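You operate a simulated robot arm through the tools that you are given. There is no shell and no other tool.

You are at the controls of a simulated robot arm. One attempt, no reset.

JOB
Put things in order on the top of the island bench. At the end: the blue short square mould stands on top of the flat blue tin (marked "Mint"); the grey card tube stands where the blue cup stood; the white card from the top of the island bench stands where the blue short square mould stood; the blue cup stands where the white card stood; whatever was shut is shut again. Leave all else as you found it, and nothing knocked over.

It is judged by the outcome, as a careful person would: the job done as asked, and still so three seconds after it is handed in. It fails if anything else is knocked over, pushed out of place, dropped, spilled or broken.

ROBOT AND FRAMES
A 7-joint arm with a two-finger parallel gripper, fixed in place. Base frame: the origin is at the foot of the arm, x ahead of it, y to its left, z up; the work surface is at about z = 800. Readings come in mm, degrees, newtons and seconds.
With the tool pointing down near the work surface it reaches from about 100 to 660 mm from the base axis. Its first joint turns from -66.0 to 66.0 degrees. Payload 1.57 kg.
The TCP is the grasp point between the finger pads, 30 mm short of the fingertips. In the tool frame z runs along the fingers and y along their closing line. Largest opening 80 mm; finger width 17, thickness 12; the body of the gripper, 40 by 82 mm, starts 80 mm behind the TCP.
Orientation is that of the tool frame in the base frame, as a unit quaternion [w, x, y, z]. With the fingers straight down and closing along the base's y, the tool's x points along the base's -x, its y along +y and its z along -z.

CONTROLS
- The arm moves only by the tool play_rows. Its argument "moves" is a list of rows, each an object (a shift or turn left out is 0, a gripper value left out holds the last) with "dp": the shift along the base's x, y, z in m, a list of three; "delta_rot": the turn, a rotation vector about the base's x, y, z in degrees, a list of three; "jaw": the gripper command, from -1 (shut) to 1 (fully open), values between in proportion. In form: [{"dp": [dx, dy, dz], "delta_rot": [ax, ay, az], "jaw": jaw}, ...]. A call has 1 to 20 rows; each row shifts and turns the commanded pose from where the row before left it. A row lasts 0.2 s, in which the tool goes at most 50 mm and 8.6 degrees; a call with a longer step from one row to the next is refused whole, and so is a gripper value outside its range. A pose out of reach is approached as far as the arm can. The call stops where the force on the tool passes 40 N (or 10 N more than at its start, if that is more) or the arm is blocked; 0.2 s more then pass. The fingers move at their own pace (about 72 mm/s each) and stop on an object; they squeeze with about 30 N. The grip force told is the motor's: it shows also when the fingers shut on nothing. Time passes only in rows, and 0.2 s behind the last, so rows that do not move let the fingers close. It gives the time, the measured TCP pose, the force on the tool (base axes), the opening and the grip force at its end, in the units of the frame above (readings bear some noise), with the torque about the TCP (base axes, N m) and any sound that the robot's microphone picked up.
- Cameras (640 x 400 px; columns grow to the right, rows downward): "scene" is fixed at [68.7, 481.6, 1395.1]; the picture's right is [-0.25, -0.97, 0.00], its down [-0.79, 0.20, -0.57] and it looks along [0.56, -0.14, -0.82] (base axes); focal length 366 px, centre (320, 200). "wrist" rides on the gripper at [72, -7, -122] in the tool frame; the picture's right is [0.09, 1.00, 0.00], its down [-0.84, 0.08, -0.54] and it looks along [-0.54, 0.05, 0.84] (tool axes); focal length 238 px, centre (320, 200). There is no depth. A picture from a camera that has moved, and an enlarged one, comes with that camera's place and axes in the base frame and with its lens.
- grab_frame(camera): a new picture of that camera. The clock stands still meanwhile.
- enlarge(camera, box): a new picture of the part [left, top, right, bottom] of that camera's present view, enlarged. The clock stands still meanwhile.
- job_done(): hands the job in; it is judged then, once.

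Nothing tells you positions but the pictures and the camera data. Unless the task says otherwise, let go and move clear before handing in.

The tools are called as name(argument=value, ...) on one line, values as JSON. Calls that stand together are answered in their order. play_rows: Moves the arm, as the interface text tells. Its arguments: {"type":"object","properties":{"moves":{"type":"array","items":{"type":"object","properties":{"dp":{"type":"array","items":{"type":"number"}},"delta_rot":{"type":"array","items":{"type":"number"}},"jaw":{"type":"number"}}}}},"required":["moves"]} The other tools are called the same way: grab_frame (camera) takes a picture; enlarge (camera, box) takes an enlarged picture of a part of a camera's view; job_done () hands the job in.

At the start:

```text
time_s: 0.0
tool_pos: [388.8, 200.8, 1056.3]
tool_rot: [0.0, 0.0, 1.0, -0.001]
force: [0.3, -0.5, 0.6]
wrist_torque: [0.0, -0.01, 0.02]
finger_gap: 80.1
gripper_force: 0.1
```

scene: 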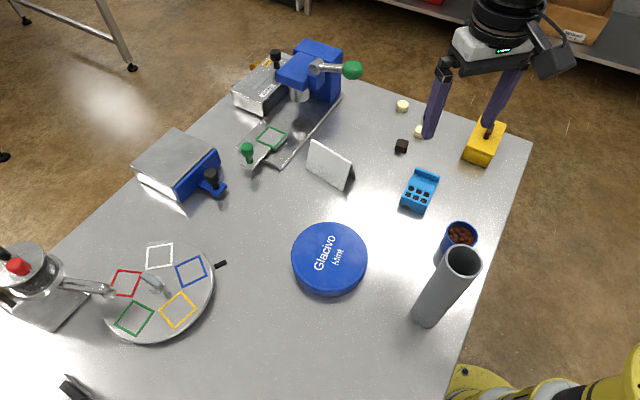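
wrist: 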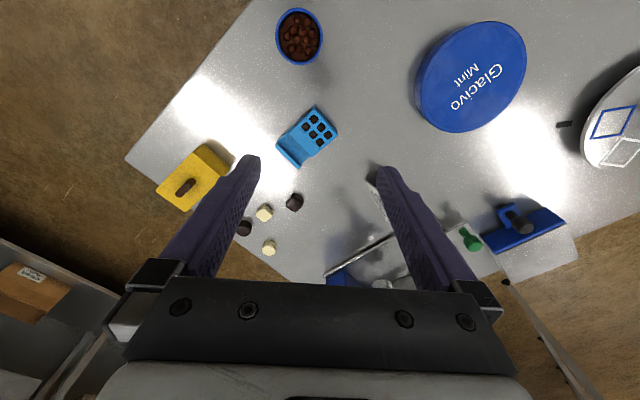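

I see a bench with a blue "Glacivo Mint" tin, a white folded card, a blue mould, a blue cup with brown contents, a grey tube and other devices. I'll look closer before moving.

enlarge(camera="scene", box=[380, 130, 540, 230])

enlarge(camera="scene", box=[380, 200, 540, 340])

enlarge(camera="scene", box=[220, 30, 380, 200])

enlarge(camera="scene", box=[0, 120, 380, 400])

enlarge(camera="wrist", box=[140, 0, 400, 260])

```text
4.00 times, centred on (460, 180) of scene
camera zoom: at [68.7, 481.6, 1395.1], right [-0.25, -0.97, 0.0], down [-0.79, 0.2, -0.57], along [0.56, -0.14, -0.82], focal length 1464 px, centre (-240, 280)
```

zoom: 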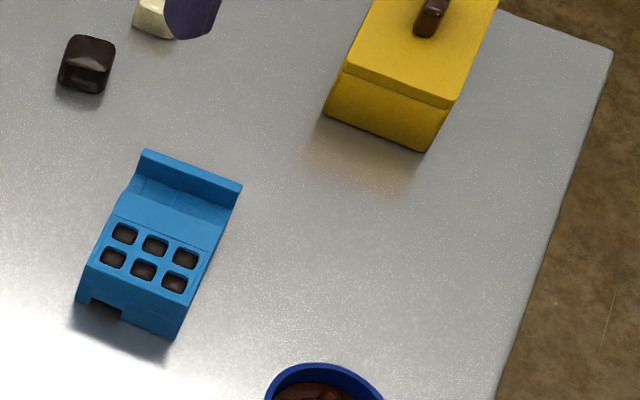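

```text
2.86 times, centred on (460, 270) of scene
camera zoom: at [68.7, 481.6, 1395.1], right [-0.25, -0.97, 0.0], down [-0.79, 0.2, -0.57], along [0.56, -0.14, -0.82], focal length 1046 px, centre (-80, 0)
```

zoom: 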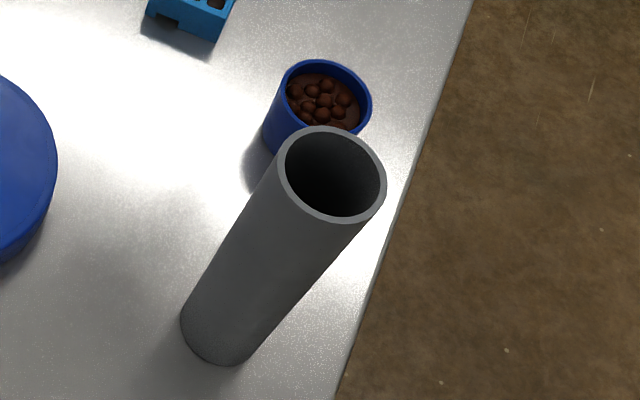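

```text
2.35 times, centred on (300, 115) of scene
camera zoom: at [68.7, 481.6, 1395.1], right [-0.25, -0.97, 0.0], down [-0.79, 0.2, -0.57], along [0.56, -0.14, -0.82], focal length 861 px, centre (367, 400)
```

zoom: 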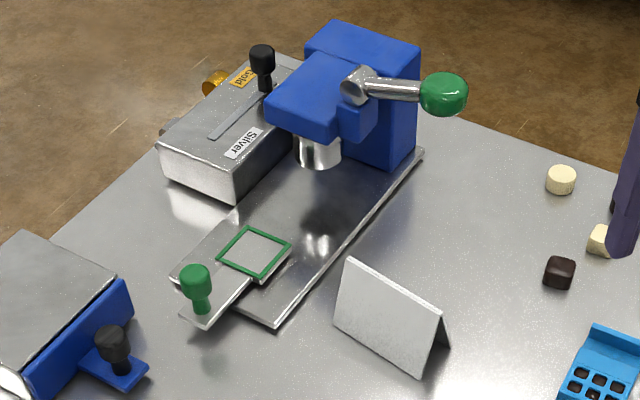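

```text
1.43 times, centred on (190, 260) of scene
camera zoom: at [68.7, 481.6, 1395.1], right [-0.25, -0.97, 0.0], down [-0.79, 0.2, -0.57], along [0.56, -0.14, -0.82], focal length 523 px, centre (506, 114)
```

zoom: 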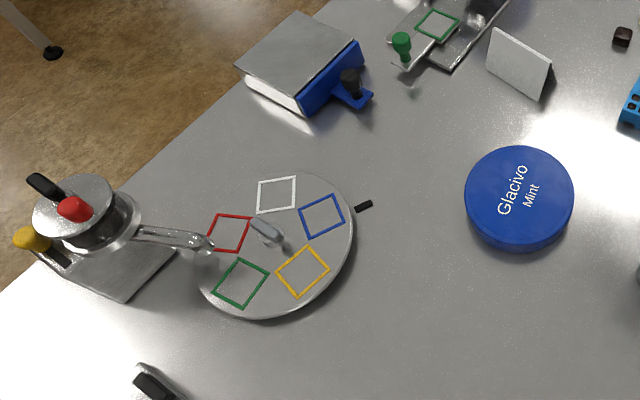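

```text
1.54 times, centred on (270, 130) of wrist
camera zoom: at [316.1, 193.3, 1176.7], right [-0.09, 1.0, 0.0], down [0.84, 0.08, 0.54], along [0.54, 0.05, -0.84], focal length 367 px, centre (397, 308)
```

zoom: 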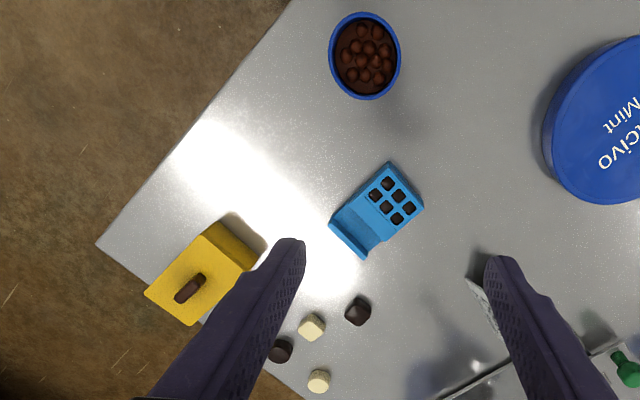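

The mould looks to be near (436,183), the cup near (310,169), the tube near (208,270), the tin near (336,395) and the card near (530,340). I'll move the wrist camera to get better views of each before touching anything.

play_rows(moves=[{"dp": [-0.02, -0.005, 0], "jaw": 1}, {"dp": [-0.02, -0.005, 0]}, {"dp": [-0.02, -0.005, 0]}, {"dp": [-0.02, 0, 0]}, {"dp": [0, 0, 0]}])

grab_frame(camera="wrist")

grab_frame(camera="scene")

```text
time_s: 1.2
tool_pos: [309.1, 187.5, 1056.4]
tool_rot: [0.0, 0.0, 1.0, 0.0]
force: [-0.8, -0.9, 0.2]
wrist_torque: [0.02, 0.01, 0.02]
finger_gap: 79.9
gripper_force: 0.1
```

```text
taken
camera wrist: at [236.3, 179.7, 1176.9], right [-0.09, 1.0, 0.0], down [0.84, 0.08, 0.54], along [0.54, 0.05, -0.84], focal length 238 px, centre (320, 200)
```

wrist: 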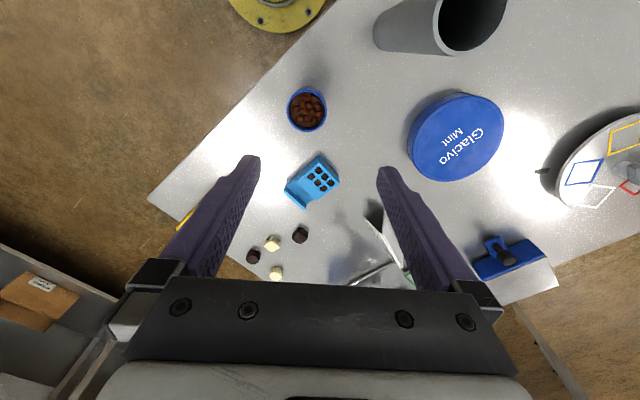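

```text
taken
```

scene: 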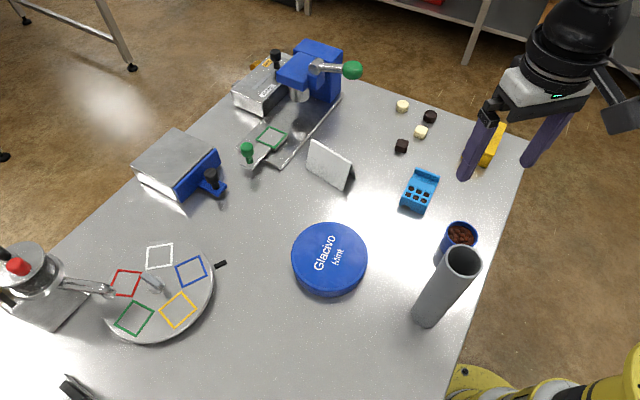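

The mould is now mid-frame between the fingers; I'm enlarging to measure its size and angle.

enlarge(camera="wrist", box=[260, 130, 360, 230])

enlarge(camera="scene", box=[380, 150, 460, 220])

enlarge(camera="scene", box=[280, 120, 380, 200])

```text
4.00 times, centred on (310, 180) of wrist
camera zoom: at [236.3, 179.7, 1176.9], right [-0.09, 1.0, 0.0], down [0.84, 0.08, 0.54], along [0.54, 0.05, -0.84], focal length 953 px, centre (360, 280)
```

zoom: 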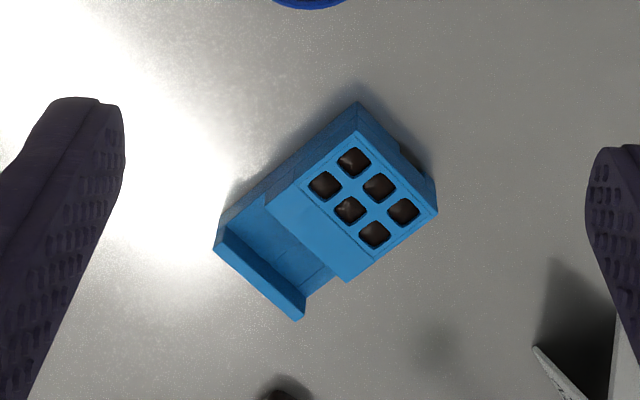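

```text
5.71 times, centred on (420, 185) of scene
camera zoom: at [68.7, 481.6, 1395.1], right [-0.25, -0.97, 0.0], down [-0.79, 0.2, -0.57], along [0.56, -0.14, -0.82], focal length 2091 px, centre (-251, 286)
```

zoom: 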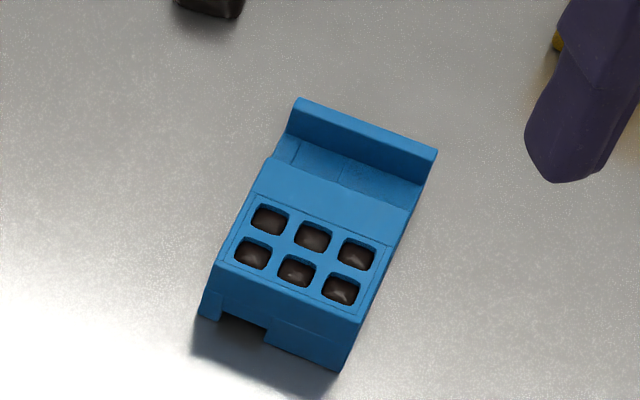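

```text
5.00 times, centred on (330, 160) of scene
camera zoom: at [68.7, 481.6, 1395.1], right [-0.25, -0.97, 0.0], down [-0.79, 0.2, -0.57], along [0.56, -0.14, -0.82], focal length 1830 px, centre (270, 400)
```

zoom: 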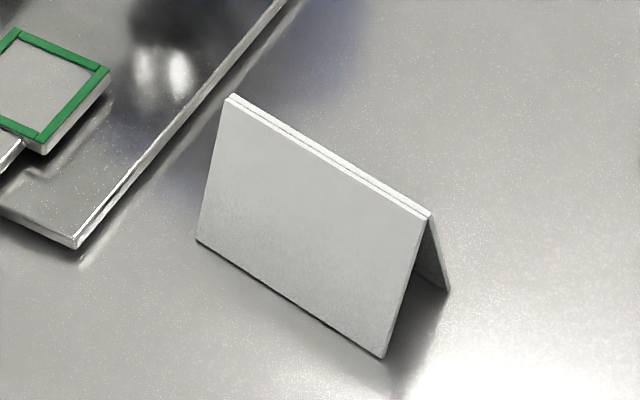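

The mould measures about 50 × 83 × 23 mm, centred near (440,183), its width running about 48.5° from base x. I'll turn the tool to close across that width, hover over it and check.

play_rows(moves=[{"dp": [0.0213, 0, -0.0094], "delta_rot": [0, 0, -6.917], "jaw": 1}, {"dp": [0.0213, 0, -0.0094], "delta_rot": [0, 0, -6.917]}, {"dp": [0.0213, 0, -0.0094], "delta_rot": [0, 0, -6.917]}, {"dp": [0.0213, 0, -0.0094], "delta_rot": [0, 0, -6.917]}, {"dp": [0.0213, 0, -0.0094], "delta_rot": [0, 0, -6.917]}, {"dp": [0.0213, 0, -0.0094], "delta_rot": [0, 0, -6.917]}, {"dp": [0, 0, 0]}, {"dp": [0, 0, 0]}])

grab_frame(camera="wrist")

grab_frame(camera="scene")

```text
time_s: 3.0
tool_pos: [439.2, 187.3, 998.5]
tool_rot: [0.0, 0.355, 0.935, 0.0]
force: [-0.6, -1.0, -0.3]
wrist_torque: [0.0, -0.01, 0.02]
finger_gap: 80.0
gripper_force: 0.0
```

```text
taken
camera wrist: at [379.4, 229.0, 1120.0], right [0.59, 0.81, 0.0], down [0.68, -0.5, 0.54], along [0.44, -0.32, -0.84], focal length 238 px, centre (320, 200)
```

wrist: 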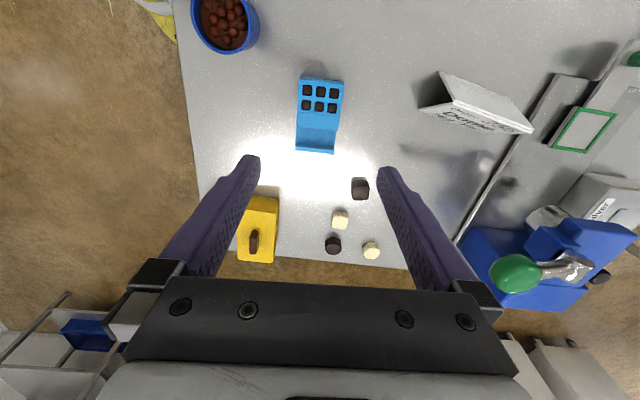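

```text
taken
```

scene: 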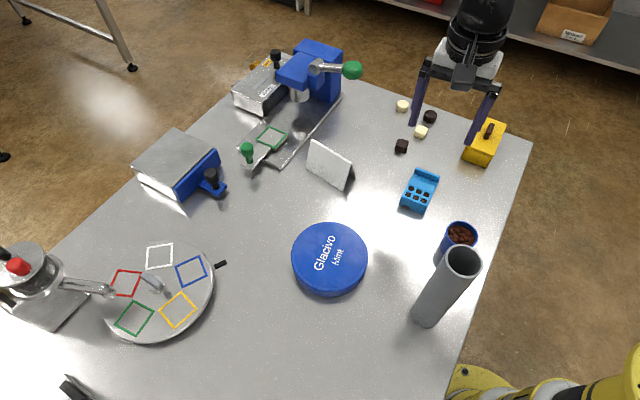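

The mould now lies nearly straight along the picture. I'm enlarging it to refine the grasp, and also looking at the card's lettered side.

enlarge(camera="wrist", box=[270, 60, 370, 170])

enlarge(camera="wrist", box=[400, 50, 560, 150])

enlarge(camera="wrist", box=[180, 0, 280, 60])

```text
3.64 times, centred on (320, 115) of wrist
camera zoom: at [379.4, 229.0, 1120.0], right [0.59, 0.81, 0.0], down [0.68, -0.5, 0.54], along [0.44, -0.32, -0.84], focal length 867 px, centre (320, 509)
```

zoom: 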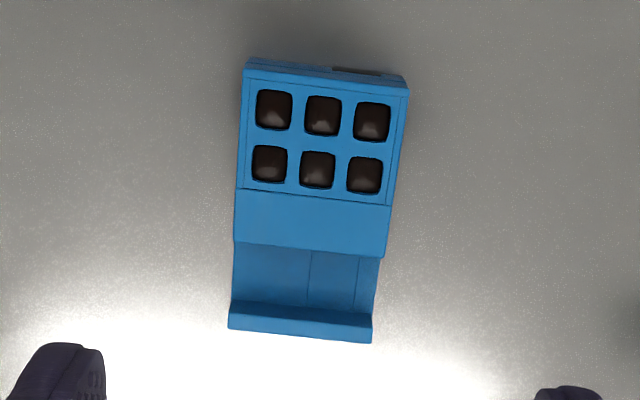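

```text
4.00 times, centred on (480, 100) of wrist
camera zoom: at [379.4, 229.0, 1120.0], right [0.59, 0.81, 0.0], down [0.68, -0.5, 0.54], along [0.44, -0.32, -0.84], focal length 953 px, centre (-320, 600)
```

zoom: 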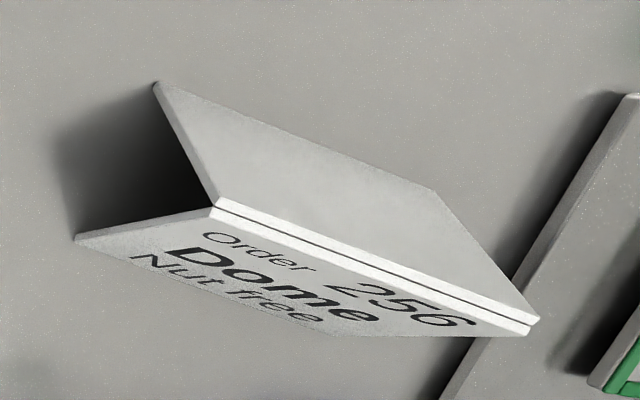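

```text
6.40 times, centred on (230, 30) of wrist
camera zoom: at [379.4, 229.0, 1120.0], right [0.59, 0.81, 0.0], down [0.68, -0.5, 0.54], along [0.44, -0.32, -0.84], focal length 1525 px, centre (896, 1288)
```

zoom: 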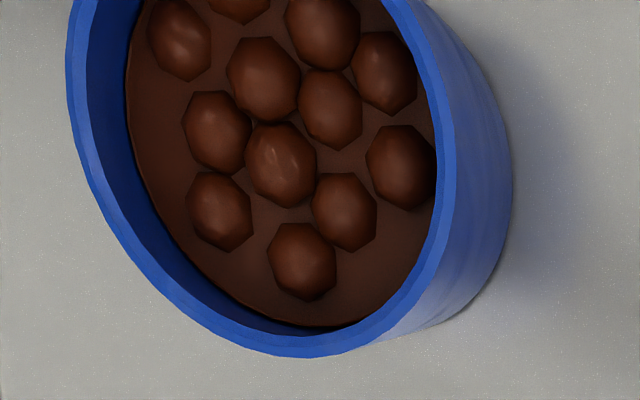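

The mould's centre refines to about (438.5,182), width angle 47.5°. I'll correct slightly and descend to just above it, then check finger clearance.

play_rows(moves=[{"dp": [-0.001, -0.0024, -0.02], "delta_rot": [0, 0, -0.9], "jaw": 1}, {"dp": [0, 0, -0.02]}, {"dp": [0, 0, -0.02]}, {"dp": [0, 0, -0.02]}, {"dp": [0, 0, -0.02]}, {"dp": [0, 0, -0.02]}, {"dp": [0, 0, -0.015]}, {"dp": [0, 0, 0]}, {"dp": [0, 0, 0]}])

grab_frame(camera="wrist")

enlarge(camera="scene", box=[360, 100, 500, 230])

```text
time_s: 5.0
tool_pos: [435.7, 183.2, 864.1]
tool_rot: [0.0, 0.361, 0.932, 0.0]
force: [0.0, -0.2, 0.6]
wrist_torque: [0.03, 0.0, 0.02]
finger_gap: 79.8
gripper_force: 0.1
```

```text
taken
camera wrist: at [378.4, 225.2, 984.4], right [0.6, 0.8, 0.0], down [0.67, -0.51, 0.54], along [0.43, -0.33, -0.84], focal length 238 px, centre (320, 200)
```

wrist: 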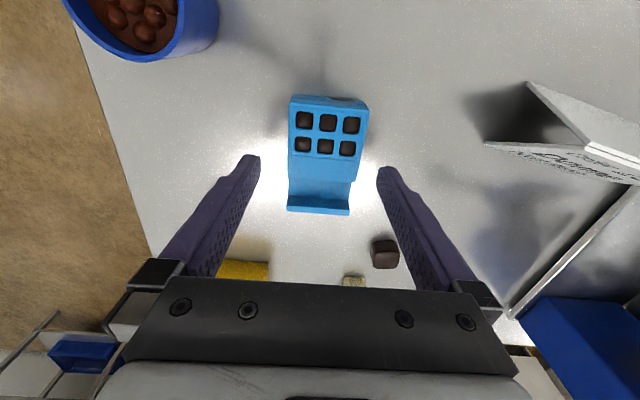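

```text
3.08 times, centred on (430, 165) of scene
camera zoom: at [68.7, 481.6, 1395.1], right [-0.25, -0.97, 0.0], down [-0.79, 0.2, -0.57], along [0.56, -0.14, -0.82], focal length 1126 px, centre (-18, 308)
```

zoom: 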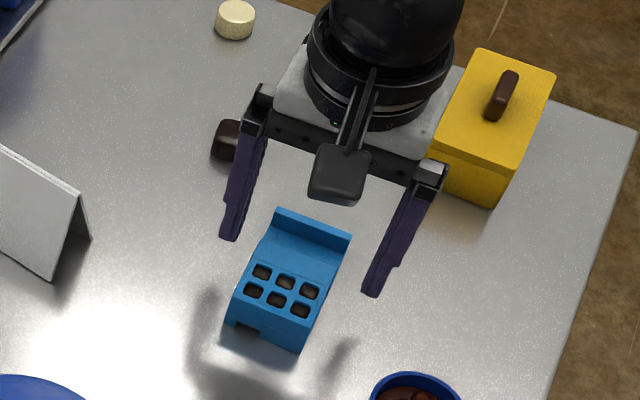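

The fingers straddle the mould with room on both sides; it sits about 2 mm off-centre and the grip should be 3 mm further forward. I'll correct that, lower to about 5 mm above the table and close.

play_rows(moves=[{"dp": [-0.0008, 0.0035, 0], "jaw": 1}, {"dp": [0, 0, -0.01]}, {"dp": [0, 0, -0.01]}, {"dp": [0, 0, -0.007]}, {"dp": [0, 0, 0]}, {"dp": [0, 0, 0], "jaw": 0.4}, {"dp": [0, 0, 0], "jaw": 0.1}, {"dp": [0, 0, 0], "jaw": -0.2}, {"dp": [0, 0, 0], "jaw": -0.4}, {"dp": [0, 0, 0], "jaw": -0.4}])

grab_frame(camera="wrist")

```text
time_s: 7.2
tool_pos: [435.3, 185.8, 836.2]
tool_rot: [0.0, 0.361, 0.932, 0.0]
force: [0.3, -0.1, -0.4]
wrist_torque: [-0.01, 0.01, -0.02]
finger_gap: 51.3
gripper_force: 30.1
```

```text
taken
camera wrist: at [376.8, 228.4, 957.1], right [0.6, 0.8, 0.0], down [0.67, -0.51, 0.54], along [0.43, -0.33, -0.84], focal length 238 px, centre (320, 200)
```

wrist: 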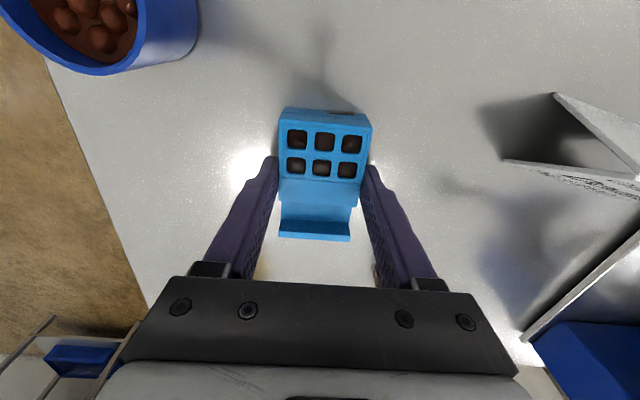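

The gripper holds the mould at a 51 mm gap. I'll lift it a little and look, while also measuring the tin in the scene view.

play_rows(moves=[{"dp": [0, 0, 0.005]}, {"dp": [0, 0, 0.01]}, {"dp": [0, 0, 0.015]}, {"dp": [0, 0, 0.02]}, {"dp": [0, 0, 0.02]}, {"dp": [0, 0, 0]}])

grab_frame(camera="wrist")

enlarge(camera="scene", box=[280, 210, 380, 310])

enlarge(camera="scene", box=[360, 100, 500, 230])

```text
time_s: 8.6
tool_pos: [433.9, 186.6, 907.2]
tool_rot: [0.0, 0.361, 0.933, 0.001]
force: [0.2, 0.8, -1.1]
wrist_torque: [0.02, 0.0, -0.01]
finger_gap: 51.2
gripper_force: 30.0
```

```text
taken
camera wrist: at [376.2, 229.1, 1028.3], right [0.6, 0.8, 0.0], down [0.67, -0.51, 0.54], along [0.43, -0.33, -0.84], focal length 238 px, centre (320, 200)
```

wrist: 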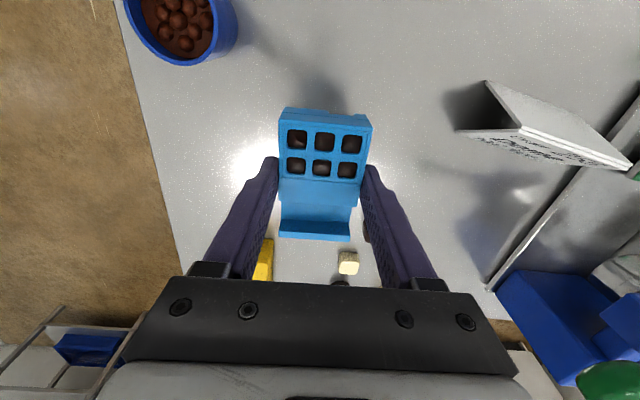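

```text
4.00 times, centred on (330, 260) of scene
camera zoom: at [68.7, 481.6, 1395.1], right [-0.25, -0.97, 0.0], down [-0.79, 0.2, -0.57], along [0.56, -0.14, -0.82], focal length 1464 px, centre (280, -40)
```

zoom: 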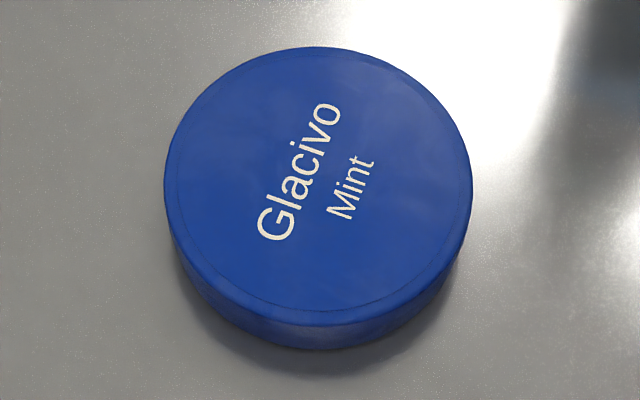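

```text
3.08 times, centred on (430, 165) of scene
camera zoom: at [68.7, 481.6, 1395.1], right [-0.25, -0.97, 0.0], down [-0.79, 0.2, -0.57], along [0.56, -0.14, -0.82], focal length 1126 px, centre (-18, 308)
```

zoom: 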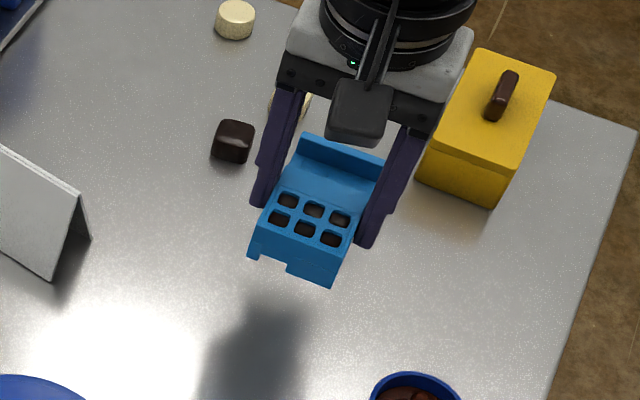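

The mould lifted level. I'll carry it higher toward the tin, near (338,395), and watch the arm's clearance from the tall tube.

play_rows(moves=[{"dp": [-0.005, 0.01, 0.015]}, {"dp": [-0.009, 0.018, 0.015]}, {"dp": [-0.009, 0.018, 0.015]}, {"dp": [-0.009, 0.018, 0]}, {"dp": [-0.009, 0.018, 0]}, {"dp": [-0.009, 0.018, 0]}, {"dp": [-0.009, 0.018, 0]}, {"dp": [-0.005, 0.01, 0]}, {"dp": [0, 0, 0]}])

grab_frame(camera="scene")

grab_frame(camera="wrist")

```text
time_s: 10.6
tool_pos: [371.0, 315.6, 952.9]
tool_rot: [0.0, 0.362, 0.932, 0.0]
force: [0.0, 0.4, -1.2]
wrist_torque: [0.01, -0.03, 0.0]
finger_gap: 51.2
gripper_force: 29.9
```

```text
taken
```

scene: 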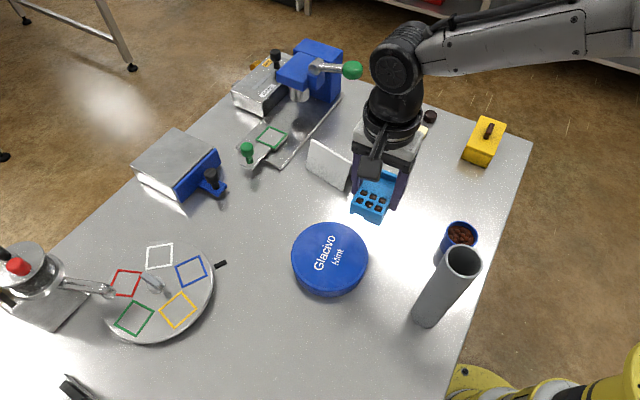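

```text
taken
camera wrist: at [312.5, 359.0, 1073.1], right [0.6, 0.8, 0.0], down [0.67, -0.51, 0.54], along [0.43, -0.33, -0.84], focal length 238 px, centre (320, 200)
```

wrist: 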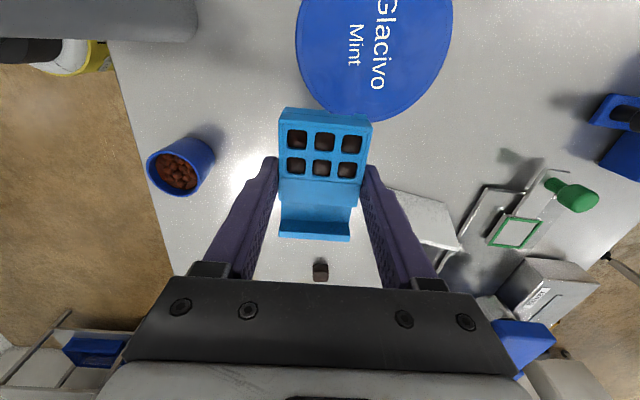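

The forearm stays well above the tube and cup. The tin centre is about (340,396), so I'll continue to directly above it.

play_rows(moves=[{"dp": [-0.005, 0.0126, 0]}, {"dp": [-0.007, 0.017, -0.005]}, {"dp": [-0.007, 0.017, -0.01]}, {"dp": [-0.007, 0.017, -0.015]}, {"dp": [-0.005, 0.012, -0.015]}, {"dp": [-0.003, 0.008, 0]}, {"dp": [0, 0, 0]}, {"dp": [0, 0, 0]}])

grab_frame(camera="scene")

grab_frame(camera="wrist")

```text
time_s: 12.4
tool_pos: [337.0, 399.7, 907.1]
tool_rot: [0.0, 0.362, 0.932, 0.0]
force: [0.0, -0.3, -0.5]
wrist_torque: [0.02, 0.02, 0.0]
finger_gap: 51.3
gripper_force: 30.6
```

```text
taken
```

scene: 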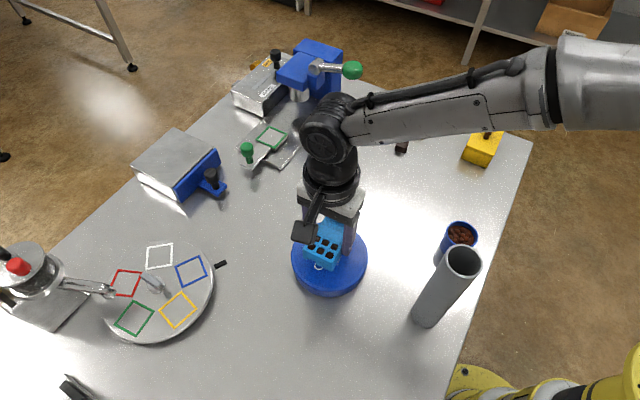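

```text
taken
camera wrist: at [278.1, 442.3, 1028.1], right [0.6, 0.8, 0.0], down [0.67, -0.51, 0.54], along [0.43, -0.33, -0.84], focal length 238 px, centre (320, 200)
```

wrist: 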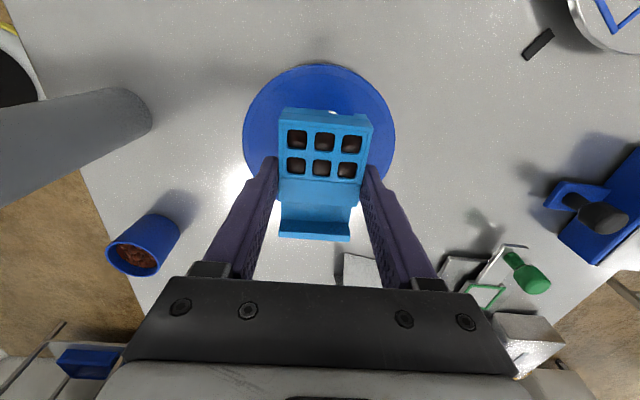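

The mould is centred over the tin to within a millimetre or so. I'll lower most of the way, then creep down feeling for contact.

play_rows(moves=[{"dp": [0, 0, -0.01]}, {"dp": [0, 0, -0.01]}, {"dp": [0, 0, -0.008]}, {"dp": [0, 0, -0.005]}, {"dp": [0, 0, -0.003]}, {"dp": [0, 0, 0]}, {"dp": [0, 0, 0]}])

enlarge(camera="scene", box=[270, 180, 390, 310])

```text
time_s: 14.0
tool_pos: [335.5, 397.9, 873.0]
tool_rot: [0.0, 0.361, 0.932, 0.0]
force: [0.1, -0.4, -1.2]
wrist_torque: [-0.02, -0.01, 0.0]
finger_gap: 51.4
gripper_force: 30.1
```

```text
3.08 times, centred on (330, 245) of scene
camera zoom: at [68.7, 481.6, 1395.1], right [-0.25, -0.97, 0.0], down [-0.79, 0.2, -0.57], along [0.56, -0.14, -0.82], focal length 1126 px, centre (289, 62)
```

zoom: 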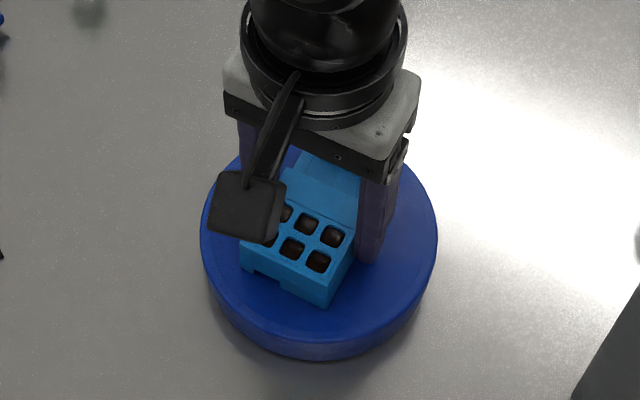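

play_rows(moves=[{"dp": [0, 0, -0.002]}, {"dp": [0, 0, -0.002]}, {"dp": [0, 0, -0.001]}, {"dp": [0, 0, -0.001]}, {"dp": [0, 0, 0]}])

```text
time_s: 15.2
tool_pos: [337.6, 400.0, 868.7]
tool_rot: [0.001, 0.362, 0.932, 0.003]
force: [-2.5, -1.8, 24.8]
wrist_torque: [-0.13, 0.19, 0.01]
finger_gap: 51.7
gripper_force: 29.6
```

Contact felt at about z = 868 (25 N upward). I'll ease off by a millimetre to release the pressure and check before opening.

play_rows(moves=[{"dp": [0, 0, 0.0008]}, {"dp": [0, 0, 0]}])

enlarge(camera="scene", box=[270, 180, 390, 310])

grab_frame(camera="wrist")

```text
time_s: 15.8
tool_pos: [337.4, 398.8, 867.7]
tool_rot: [0.001, 0.362, 0.932, 0.003]
force: [3.9, 3.7, 18.6]
wrist_torque: [0.21, -0.06, -0.02]
finger_gap: 51.3
gripper_force: 30.3
```

```text
3.08 times, centred on (330, 245) of scene
camera zoom: at [68.6, 481.5, 1395.2], right [-0.25, -0.97, 0.0], down [-0.79, 0.2, -0.57], along [0.56, -0.14, -0.82], focal length 1126 px, centre (289, 62)
```

zoom: 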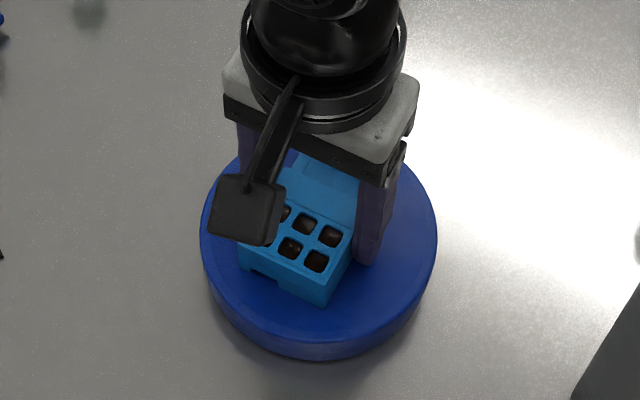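

```text
taken
camera wrist: at [279.1, 441.5, 988.5], right [0.6, 0.8, 0.01], down [0.67, -0.51, 0.54], along [0.44, -0.32, -0.84], focal length 238 px, centre (320, 200)
```

wrist: 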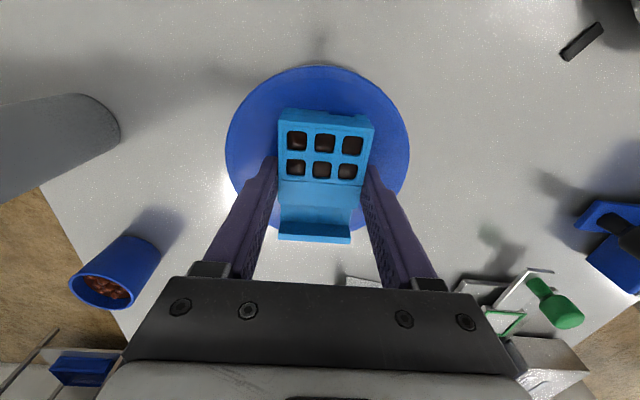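

Still about 19 N of pressure; I'll ease up another millimetre or so and then open slowly.

play_rows(moves=[{"dp": [0, 0, 0.0012]}, {"dp": [0, 0, 0]}, {"dp": [0, 0, 0]}])

```text
time_s: 16.6
tool_pos: [336.0, 397.9, 868.2]
tool_rot: [-0.001, 0.362, 0.932, -0.001]
force: [3.1, 2.5, 11.0]
wrist_torque: [0.32, -0.21, -0.06]
finger_gap: 51.5
gripper_force: 29.3
```

play_rows(moves=[{"dp": [0, 0, 0.0007]}, {"dp": [0, 0, 0]}, {"dp": [0, 0, 0], "jaw": 0.3}, {"dp": [0, 0, 0], "jaw": 0.6}, {"dp": [0, 0, 0], "jaw": 1}, {"dp": [0, 0, 0], "jaw": 1}])

grab_frame(camera="wrist")

enlarge(camera="scene", box=[270, 180, 390, 310])

```text
time_s: 18.0
tool_pos: [336.6, 398.1, 869.2]
tool_rot: [0.0, 0.362, 0.932, 0.001]
force: [0.5, 0.0, 0.4]
wrist_torque: [0.0, 0.01, -0.01]
finger_gap: 79.9
gripper_force: 0.0
```

```text
taken
camera wrist: at [278.8, 441.7, 989.5], right [0.6, 0.8, 0.0], down [0.67, -0.51, 0.54], along [0.43, -0.33, -0.84], focal length 238 px, centre (320, 200)
```

wrist: 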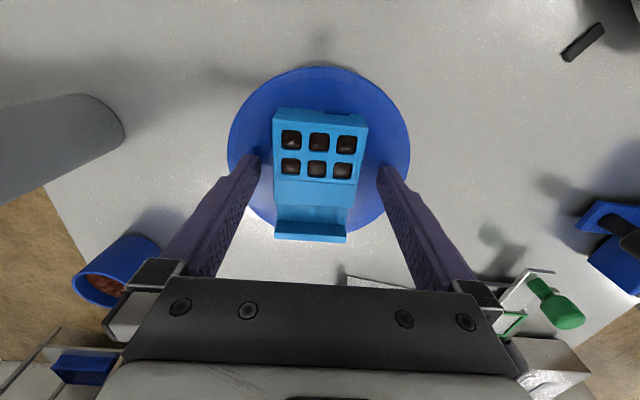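

```text
3.08 times, centred on (330, 245) of scene
camera zoom: at [68.7, 481.6, 1395.1], right [-0.25, -0.97, 0.0], down [-0.79, 0.2, -0.57], along [0.56, -0.14, -0.82], focal length 1126 px, centre (289, 62)
```

zoom: 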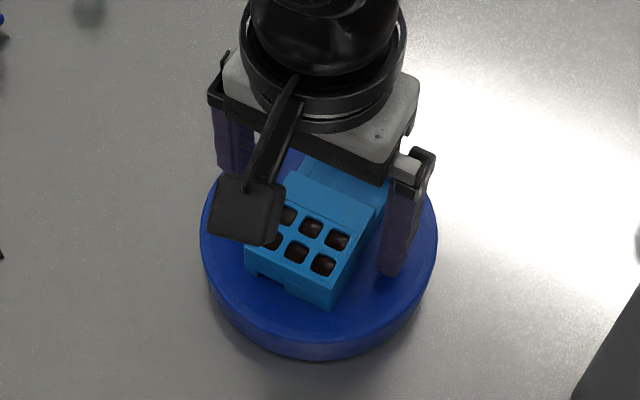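

The mould is standing on the tin. I'll rise clear, then swing over to view the white card near (534,341), turning the tool to close across its ridge.

play_rows(moves=[{"dp": [0, 0, 0.01], "jaw": 1}, {"dp": [0, 0, 0.02]}, {"dp": [0, 0, 0.025]}, {"dp": [0, 0, 0.025]}, {"dp": [0.01135, -0.0123, 0.005], "delta_rot": [0, 0, 7.97]}, {"dp": [0.01135, -0.0123, 0.005], "delta_rot": [0, 0, 7.97]}, {"dp": [0.01135, -0.0123, 0.005], "delta_rot": [0, 0, 7.97]}, {"dp": [0.01135, -0.0123, 0.005], "delta_rot": [0, 0, 7.97]}, {"dp": [0.01135, -0.0123, 0.005], "delta_rot": [0, 0, 7.97]}, {"dp": [0.01135, -0.0123, 0.005], "delta_rot": [0, 0, 7.97]}, {"dp": [0.01135, -0.0123, 0.005], "delta_rot": [0, 0, 7.97]}, {"dp": [0.01135, -0.0123, 0.005], "delta_rot": [0, 0, 7.97]}, {"dp": [0.01135, -0.0123, 0.005], "delta_rot": [0, 0, 7.97]}, {"dp": [0.01135, -0.0123, 0.005], "delta_rot": [0, 0, 7.97]}, {"dp": [0, 0, 0]}, {"dp": [0, 0, 0]}])

grab_frame(camera="wrist")

grab_frame(camera="scene")

```text
time_s: 21.4
tool_pos: [451.0, 274.4, 999.0]
tool_rot: [0.0, -0.32, 0.948, 0.0]
force: [0.0, -0.6, -1.0]
wrist_torque: [0.0, -0.01, 0.03]
finger_gap: 80.1
gripper_force: 0.0
```

```text
taken
camera wrist: at [397.5, 225.7, 1119.5], right [-0.68, 0.74, 0.0], down [0.62, 0.57, 0.54], along [0.4, 0.37, -0.84], focal length 238 px, centre (320, 200)
```

wrist: 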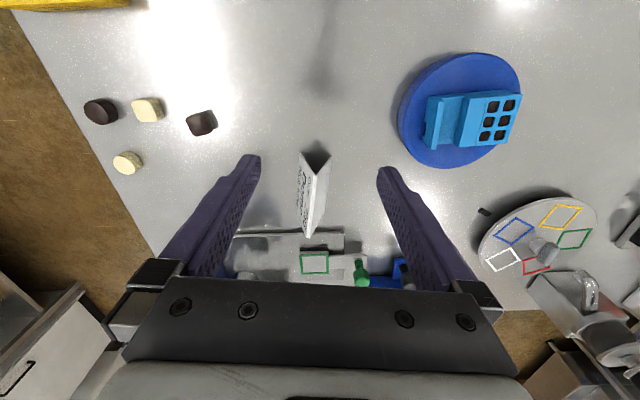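

```text
taken
```

scene: 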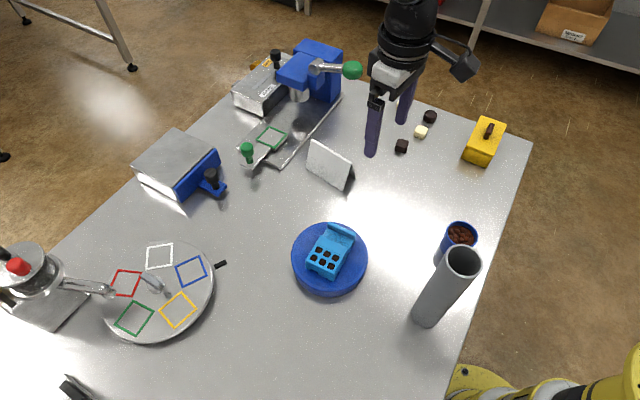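

The mould stands well on the tin, and the card's ridge lies nearly along the picture. I'm enlarging it to measure exactly.

enlarge(camera="wrist", box=[260, 130, 380, 250])

enlarge(camera="scene", box=[280, 120, 380, 200])

enlarge(camera="scene", box=[280, 210, 380, 310])

```text
3.33 times, centred on (320, 190) of wrist
camera zoom: at [397.5, 225.7, 1119.5], right [-0.68, 0.74, 0.0], down [0.62, 0.57, 0.54], along [0.4, 0.37, -0.84], focal length 794 px, centre (320, 233)
```

zoom: 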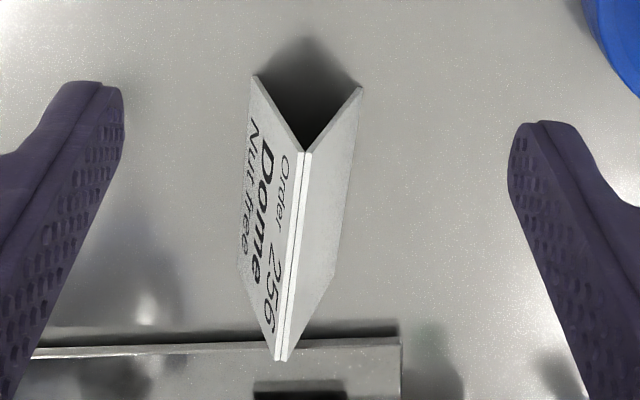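

```text
5.00 times, centred on (330, 160) of scene
camera zoom: at [68.7, 481.6, 1395.1], right [-0.25, -0.97, 0.0], down [-0.79, 0.2, -0.57], along [0.56, -0.14, -0.82], focal length 1830 px, centre (270, 400)
```

zoom: 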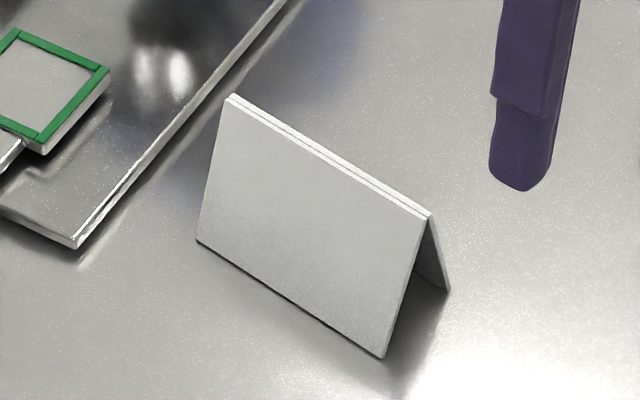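

```text
4.00 times, centred on (330, 260) of scene
camera zoom: at [68.7, 481.6, 1395.1], right [-0.25, -0.97, 0.0], down [-0.79, 0.2, -0.57], along [0.56, -0.14, -0.82], focal length 1464 px, centre (280, -40)
```

zoom: 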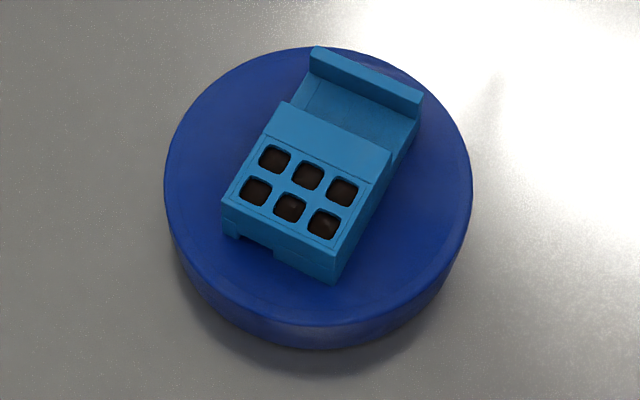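

The card's ridge centre is near (535,339), ridge angle about 36°, top near z = 868. I'll move over it at z ≈ 930 and check before straddling it.

play_rows(moves=[{"dp": [0.012, 0.0091, -0.005], "delta_rot": [0, 0, -1.0], "jaw": 1}, {"dp": [0.012, 0.0091, -0.01]}, {"dp": [0.012, 0.0091, -0.01]}, {"dp": [0.012, 0.0091, -0.01]}, {"dp": [0.012, 0.0091, -0.01]}, {"dp": [0.012, 0.0091, -0.01]}, {"dp": [0.0125, 0.0093, -0.012]}, {"dp": [0, 0, 0]}, {"dp": [0, 0, 0]}])

grab_frame(camera="wrist")

grab_frame(camera="scene")

```text
time_s: 23.4
tool_pos: [535.8, 339.9, 930.4]
tool_rot: [0.0, -0.312, 0.95, 0.0]
force: [0.5, 1.0, 0.6]
wrist_torque: [-0.01, 0.0, -0.04]
finger_gap: 80.0
gripper_force: 0.1
```

```text
taken
camera wrist: at [481.5, 290.9, 1052.1], right [-0.66, 0.75, 0.0], down [0.63, 0.56, 0.54], along [0.41, 0.36, -0.84], focal length 238 px, centre (320, 200)
```

wrist: 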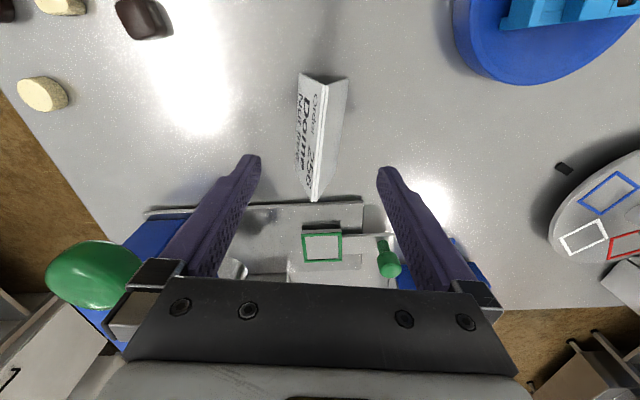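

```text
taken
```

scene: 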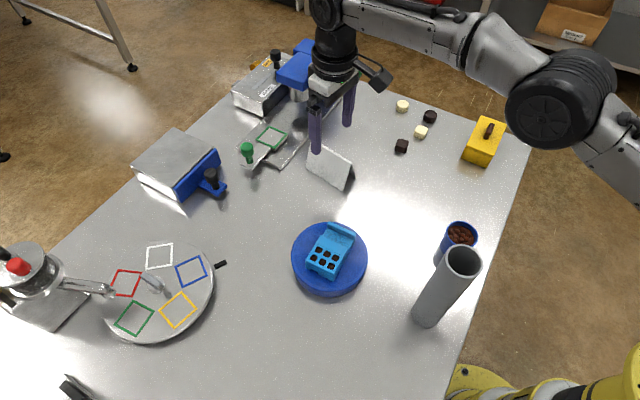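

Hovering above the card; the green press knob is well clear of the gripper. I'm enlarging to check the ridge against the grip point, which should be at about pixel (321,153).

enlarge(camera="wrist", box=[250, 60, 390, 210])

enlarge(camera="scene", box=[260, 40, 420, 200])

```text
2.67 times, centred on (320, 135) of wrist
camera zoom: at [481.5, 290.9, 1052.1], right [-0.66, 0.75, 0.0], down [0.63, 0.56, 0.54], along [0.41, 0.36, -0.84], focal length 636 px, centre (320, 373)
```

zoom: 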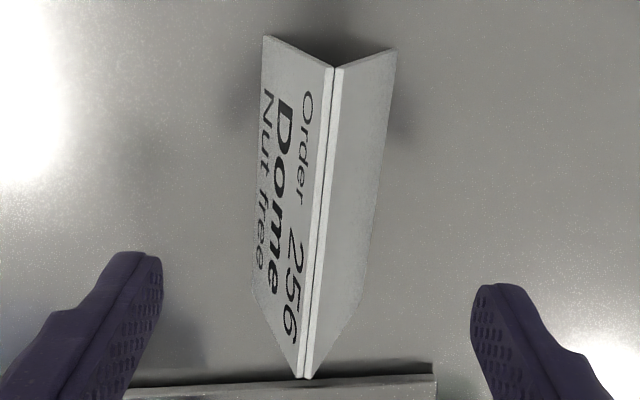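

```text
2.50 times, centred on (340, 120) of scene
camera zoom: at [68.7, 481.6, 1395.1], right [-0.25, -0.97, 0.0], down [-0.79, 0.2, -0.57], along [0.56, -0.14, -0.82], focal length 915 px, centre (270, 400)
```

zoom: 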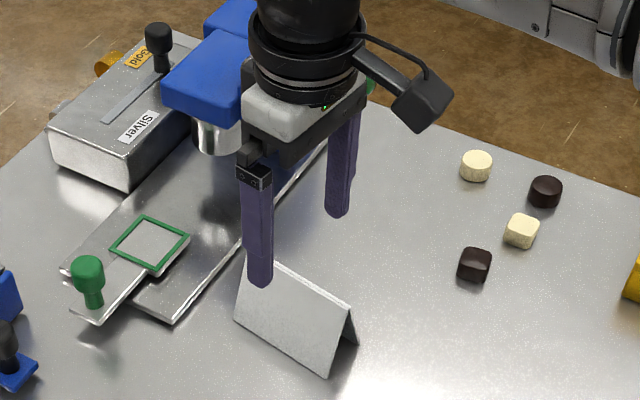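

The ridge is only about 1 mm off the grip line. I'll correct, lower the fingertips about 22 mm below the ridge and close gently.

play_rows(moves=[{"dp": [0.0007, -0.001, -0.01], "jaw": 1}, {"dp": [0, 0, -0.012]}, {"dp": [0, 0, -0.012]}, {"dp": [0, 0, -0.01]}, {"dp": [0, 0, -0.01]}, {"dp": [0, 0, 0]}, {"dp": [0, 0, 0], "jaw": 0.5}, {"dp": [0, 0, 0], "jaw": 0.1}, {"dp": [0, 0, 0], "jaw": -0.2}, {"dp": [0, 0, 0], "jaw": -0.4}, {"dp": [0, 0, 0]}])

grab_frame(camera="wrist")

enlarge(camera="scene", box=[260, 40, 420, 200])

```text
time_s: 25.8
tool_pos: [536.4, 338.3, 876.5]
tool_rot: [0.0, -0.311, 0.951, -0.001]
force: [0.9, 0.7, -0.2]
wrist_torque: [0.0, 0.0, 0.03]
finger_gap: 24.2
gripper_force: 0.0
```

```text
taken
camera wrist: at [481.0, 290.7, 997.5], right [-0.66, 0.75, 0.0], down [0.63, 0.56, 0.54], along [0.41, 0.36, -0.84], focal length 238 px, centre (320, 200)
```

wrist: 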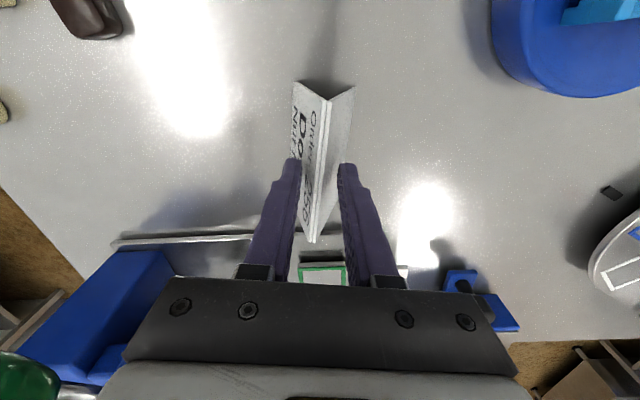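

```text
2.50 times, centred on (340, 120) of scene
camera zoom: at [68.7, 481.6, 1395.1], right [-0.25, -0.97, 0.0], down [-0.79, 0.2, -0.57], along [0.56, -0.14, -0.82], focal length 915 px, centre (270, 400)
```

zoom: 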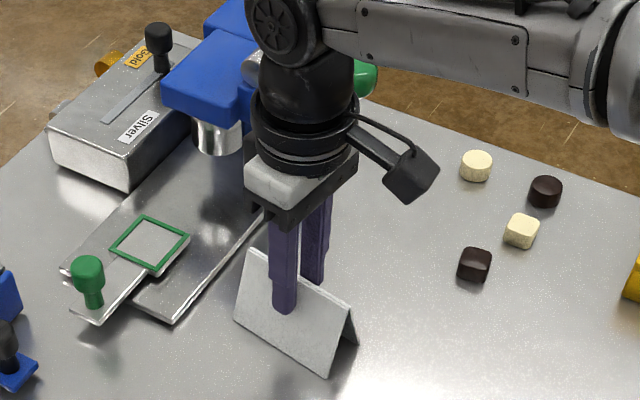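

The card is centred between the fingers at a 24 mm gap, not yet touched. I'll close further in small steps.

play_rows(moves=[{"dp": [0, 0, 0], "jaw": -0.5}, {"dp": [0, 0, 0], "jaw": -0.6}, {"dp": [0, 0, 0], "jaw": -0.7}, {"dp": [0, 0, 0], "jaw": -0.7}])

enlarge(camera="wrist", box=[240, 60, 400, 260])

```text
time_s: 26.8
tool_pos: [534.7, 339.1, 877.5]
tool_rot: [0.0, -0.312, 0.95, -0.001]
force: [0.3, 1.0, -0.6]
wrist_torque: [0.05, 0.02, 0.03]
finger_gap: 15.8
gripper_force: 29.9
```

```text
2.00 times, centred on (320, 160) of wrist
camera zoom: at [481.0, 290.7, 997.5], right [-0.66, 0.75, 0.0], down [0.63, 0.56, 0.54], along [0.41, 0.36, -0.84], focal length 477 px, centre (320, 280)
```

zoom: 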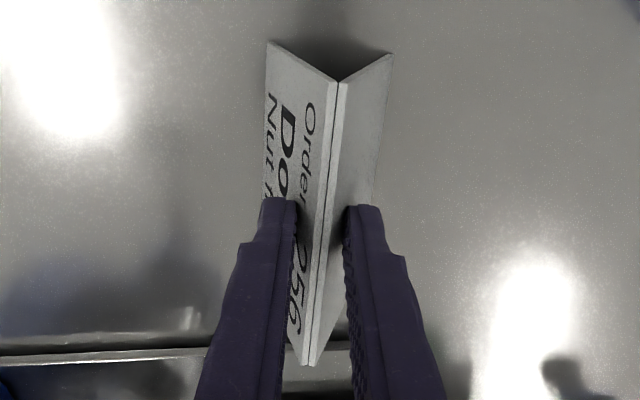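

It grips at 15.8 mm with a steady force and no slipping. I'll lift a few millimetres and check that the card comes with it.

play_rows(moves=[{"dp": [0, 0, 0.003]}, {"dp": [0, 0, 0.004]}, {"dp": [0, 0, 0.005]}, {"dp": [0, 0, 0]}])

enlarge(camera="wrist", box=[240, 60, 400, 260])

enlarge(camera="scene", box=[280, 100, 380, 200])

```text
time_s: 27.8
tool_pos: [536.1, 338.3, 889.6]
tool_rot: [0.0, -0.312, 0.95, 0.0]
force: [-0.3, 0.7, -0.4]
wrist_torque: [0.01, -0.02, 0.01]
finger_gap: 15.7
gripper_force: 29.9
```

```text
2.00 times, centred on (320, 160) of wrist
camera zoom: at [481.2, 289.7, 1009.8], right [-0.66, 0.75, 0.0], down [0.63, 0.56, 0.54], along [0.41, 0.36, -0.84], focal length 477 px, centre (320, 280)
```

zoom: 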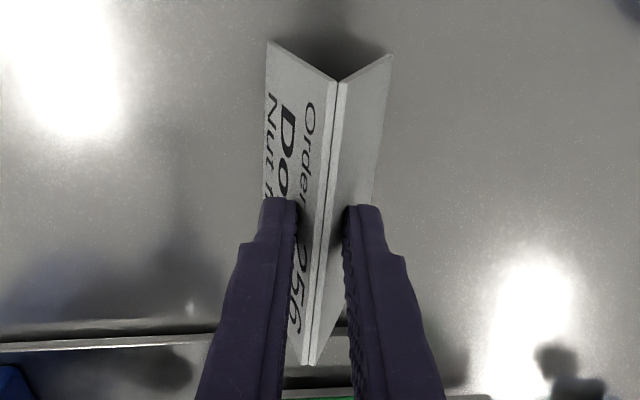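

```text
4.00 times, centred on (330, 150) of scene
camera zoom: at [68.7, 481.6, 1395.1], right [-0.25, -0.97, 0.0], down [-0.79, 0.2, -0.57], along [0.56, -0.14, -0.82], focal length 1464 px, centre (280, 400)
```

zoom: 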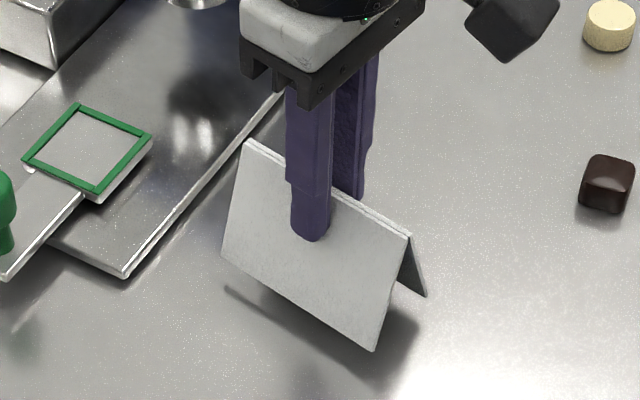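

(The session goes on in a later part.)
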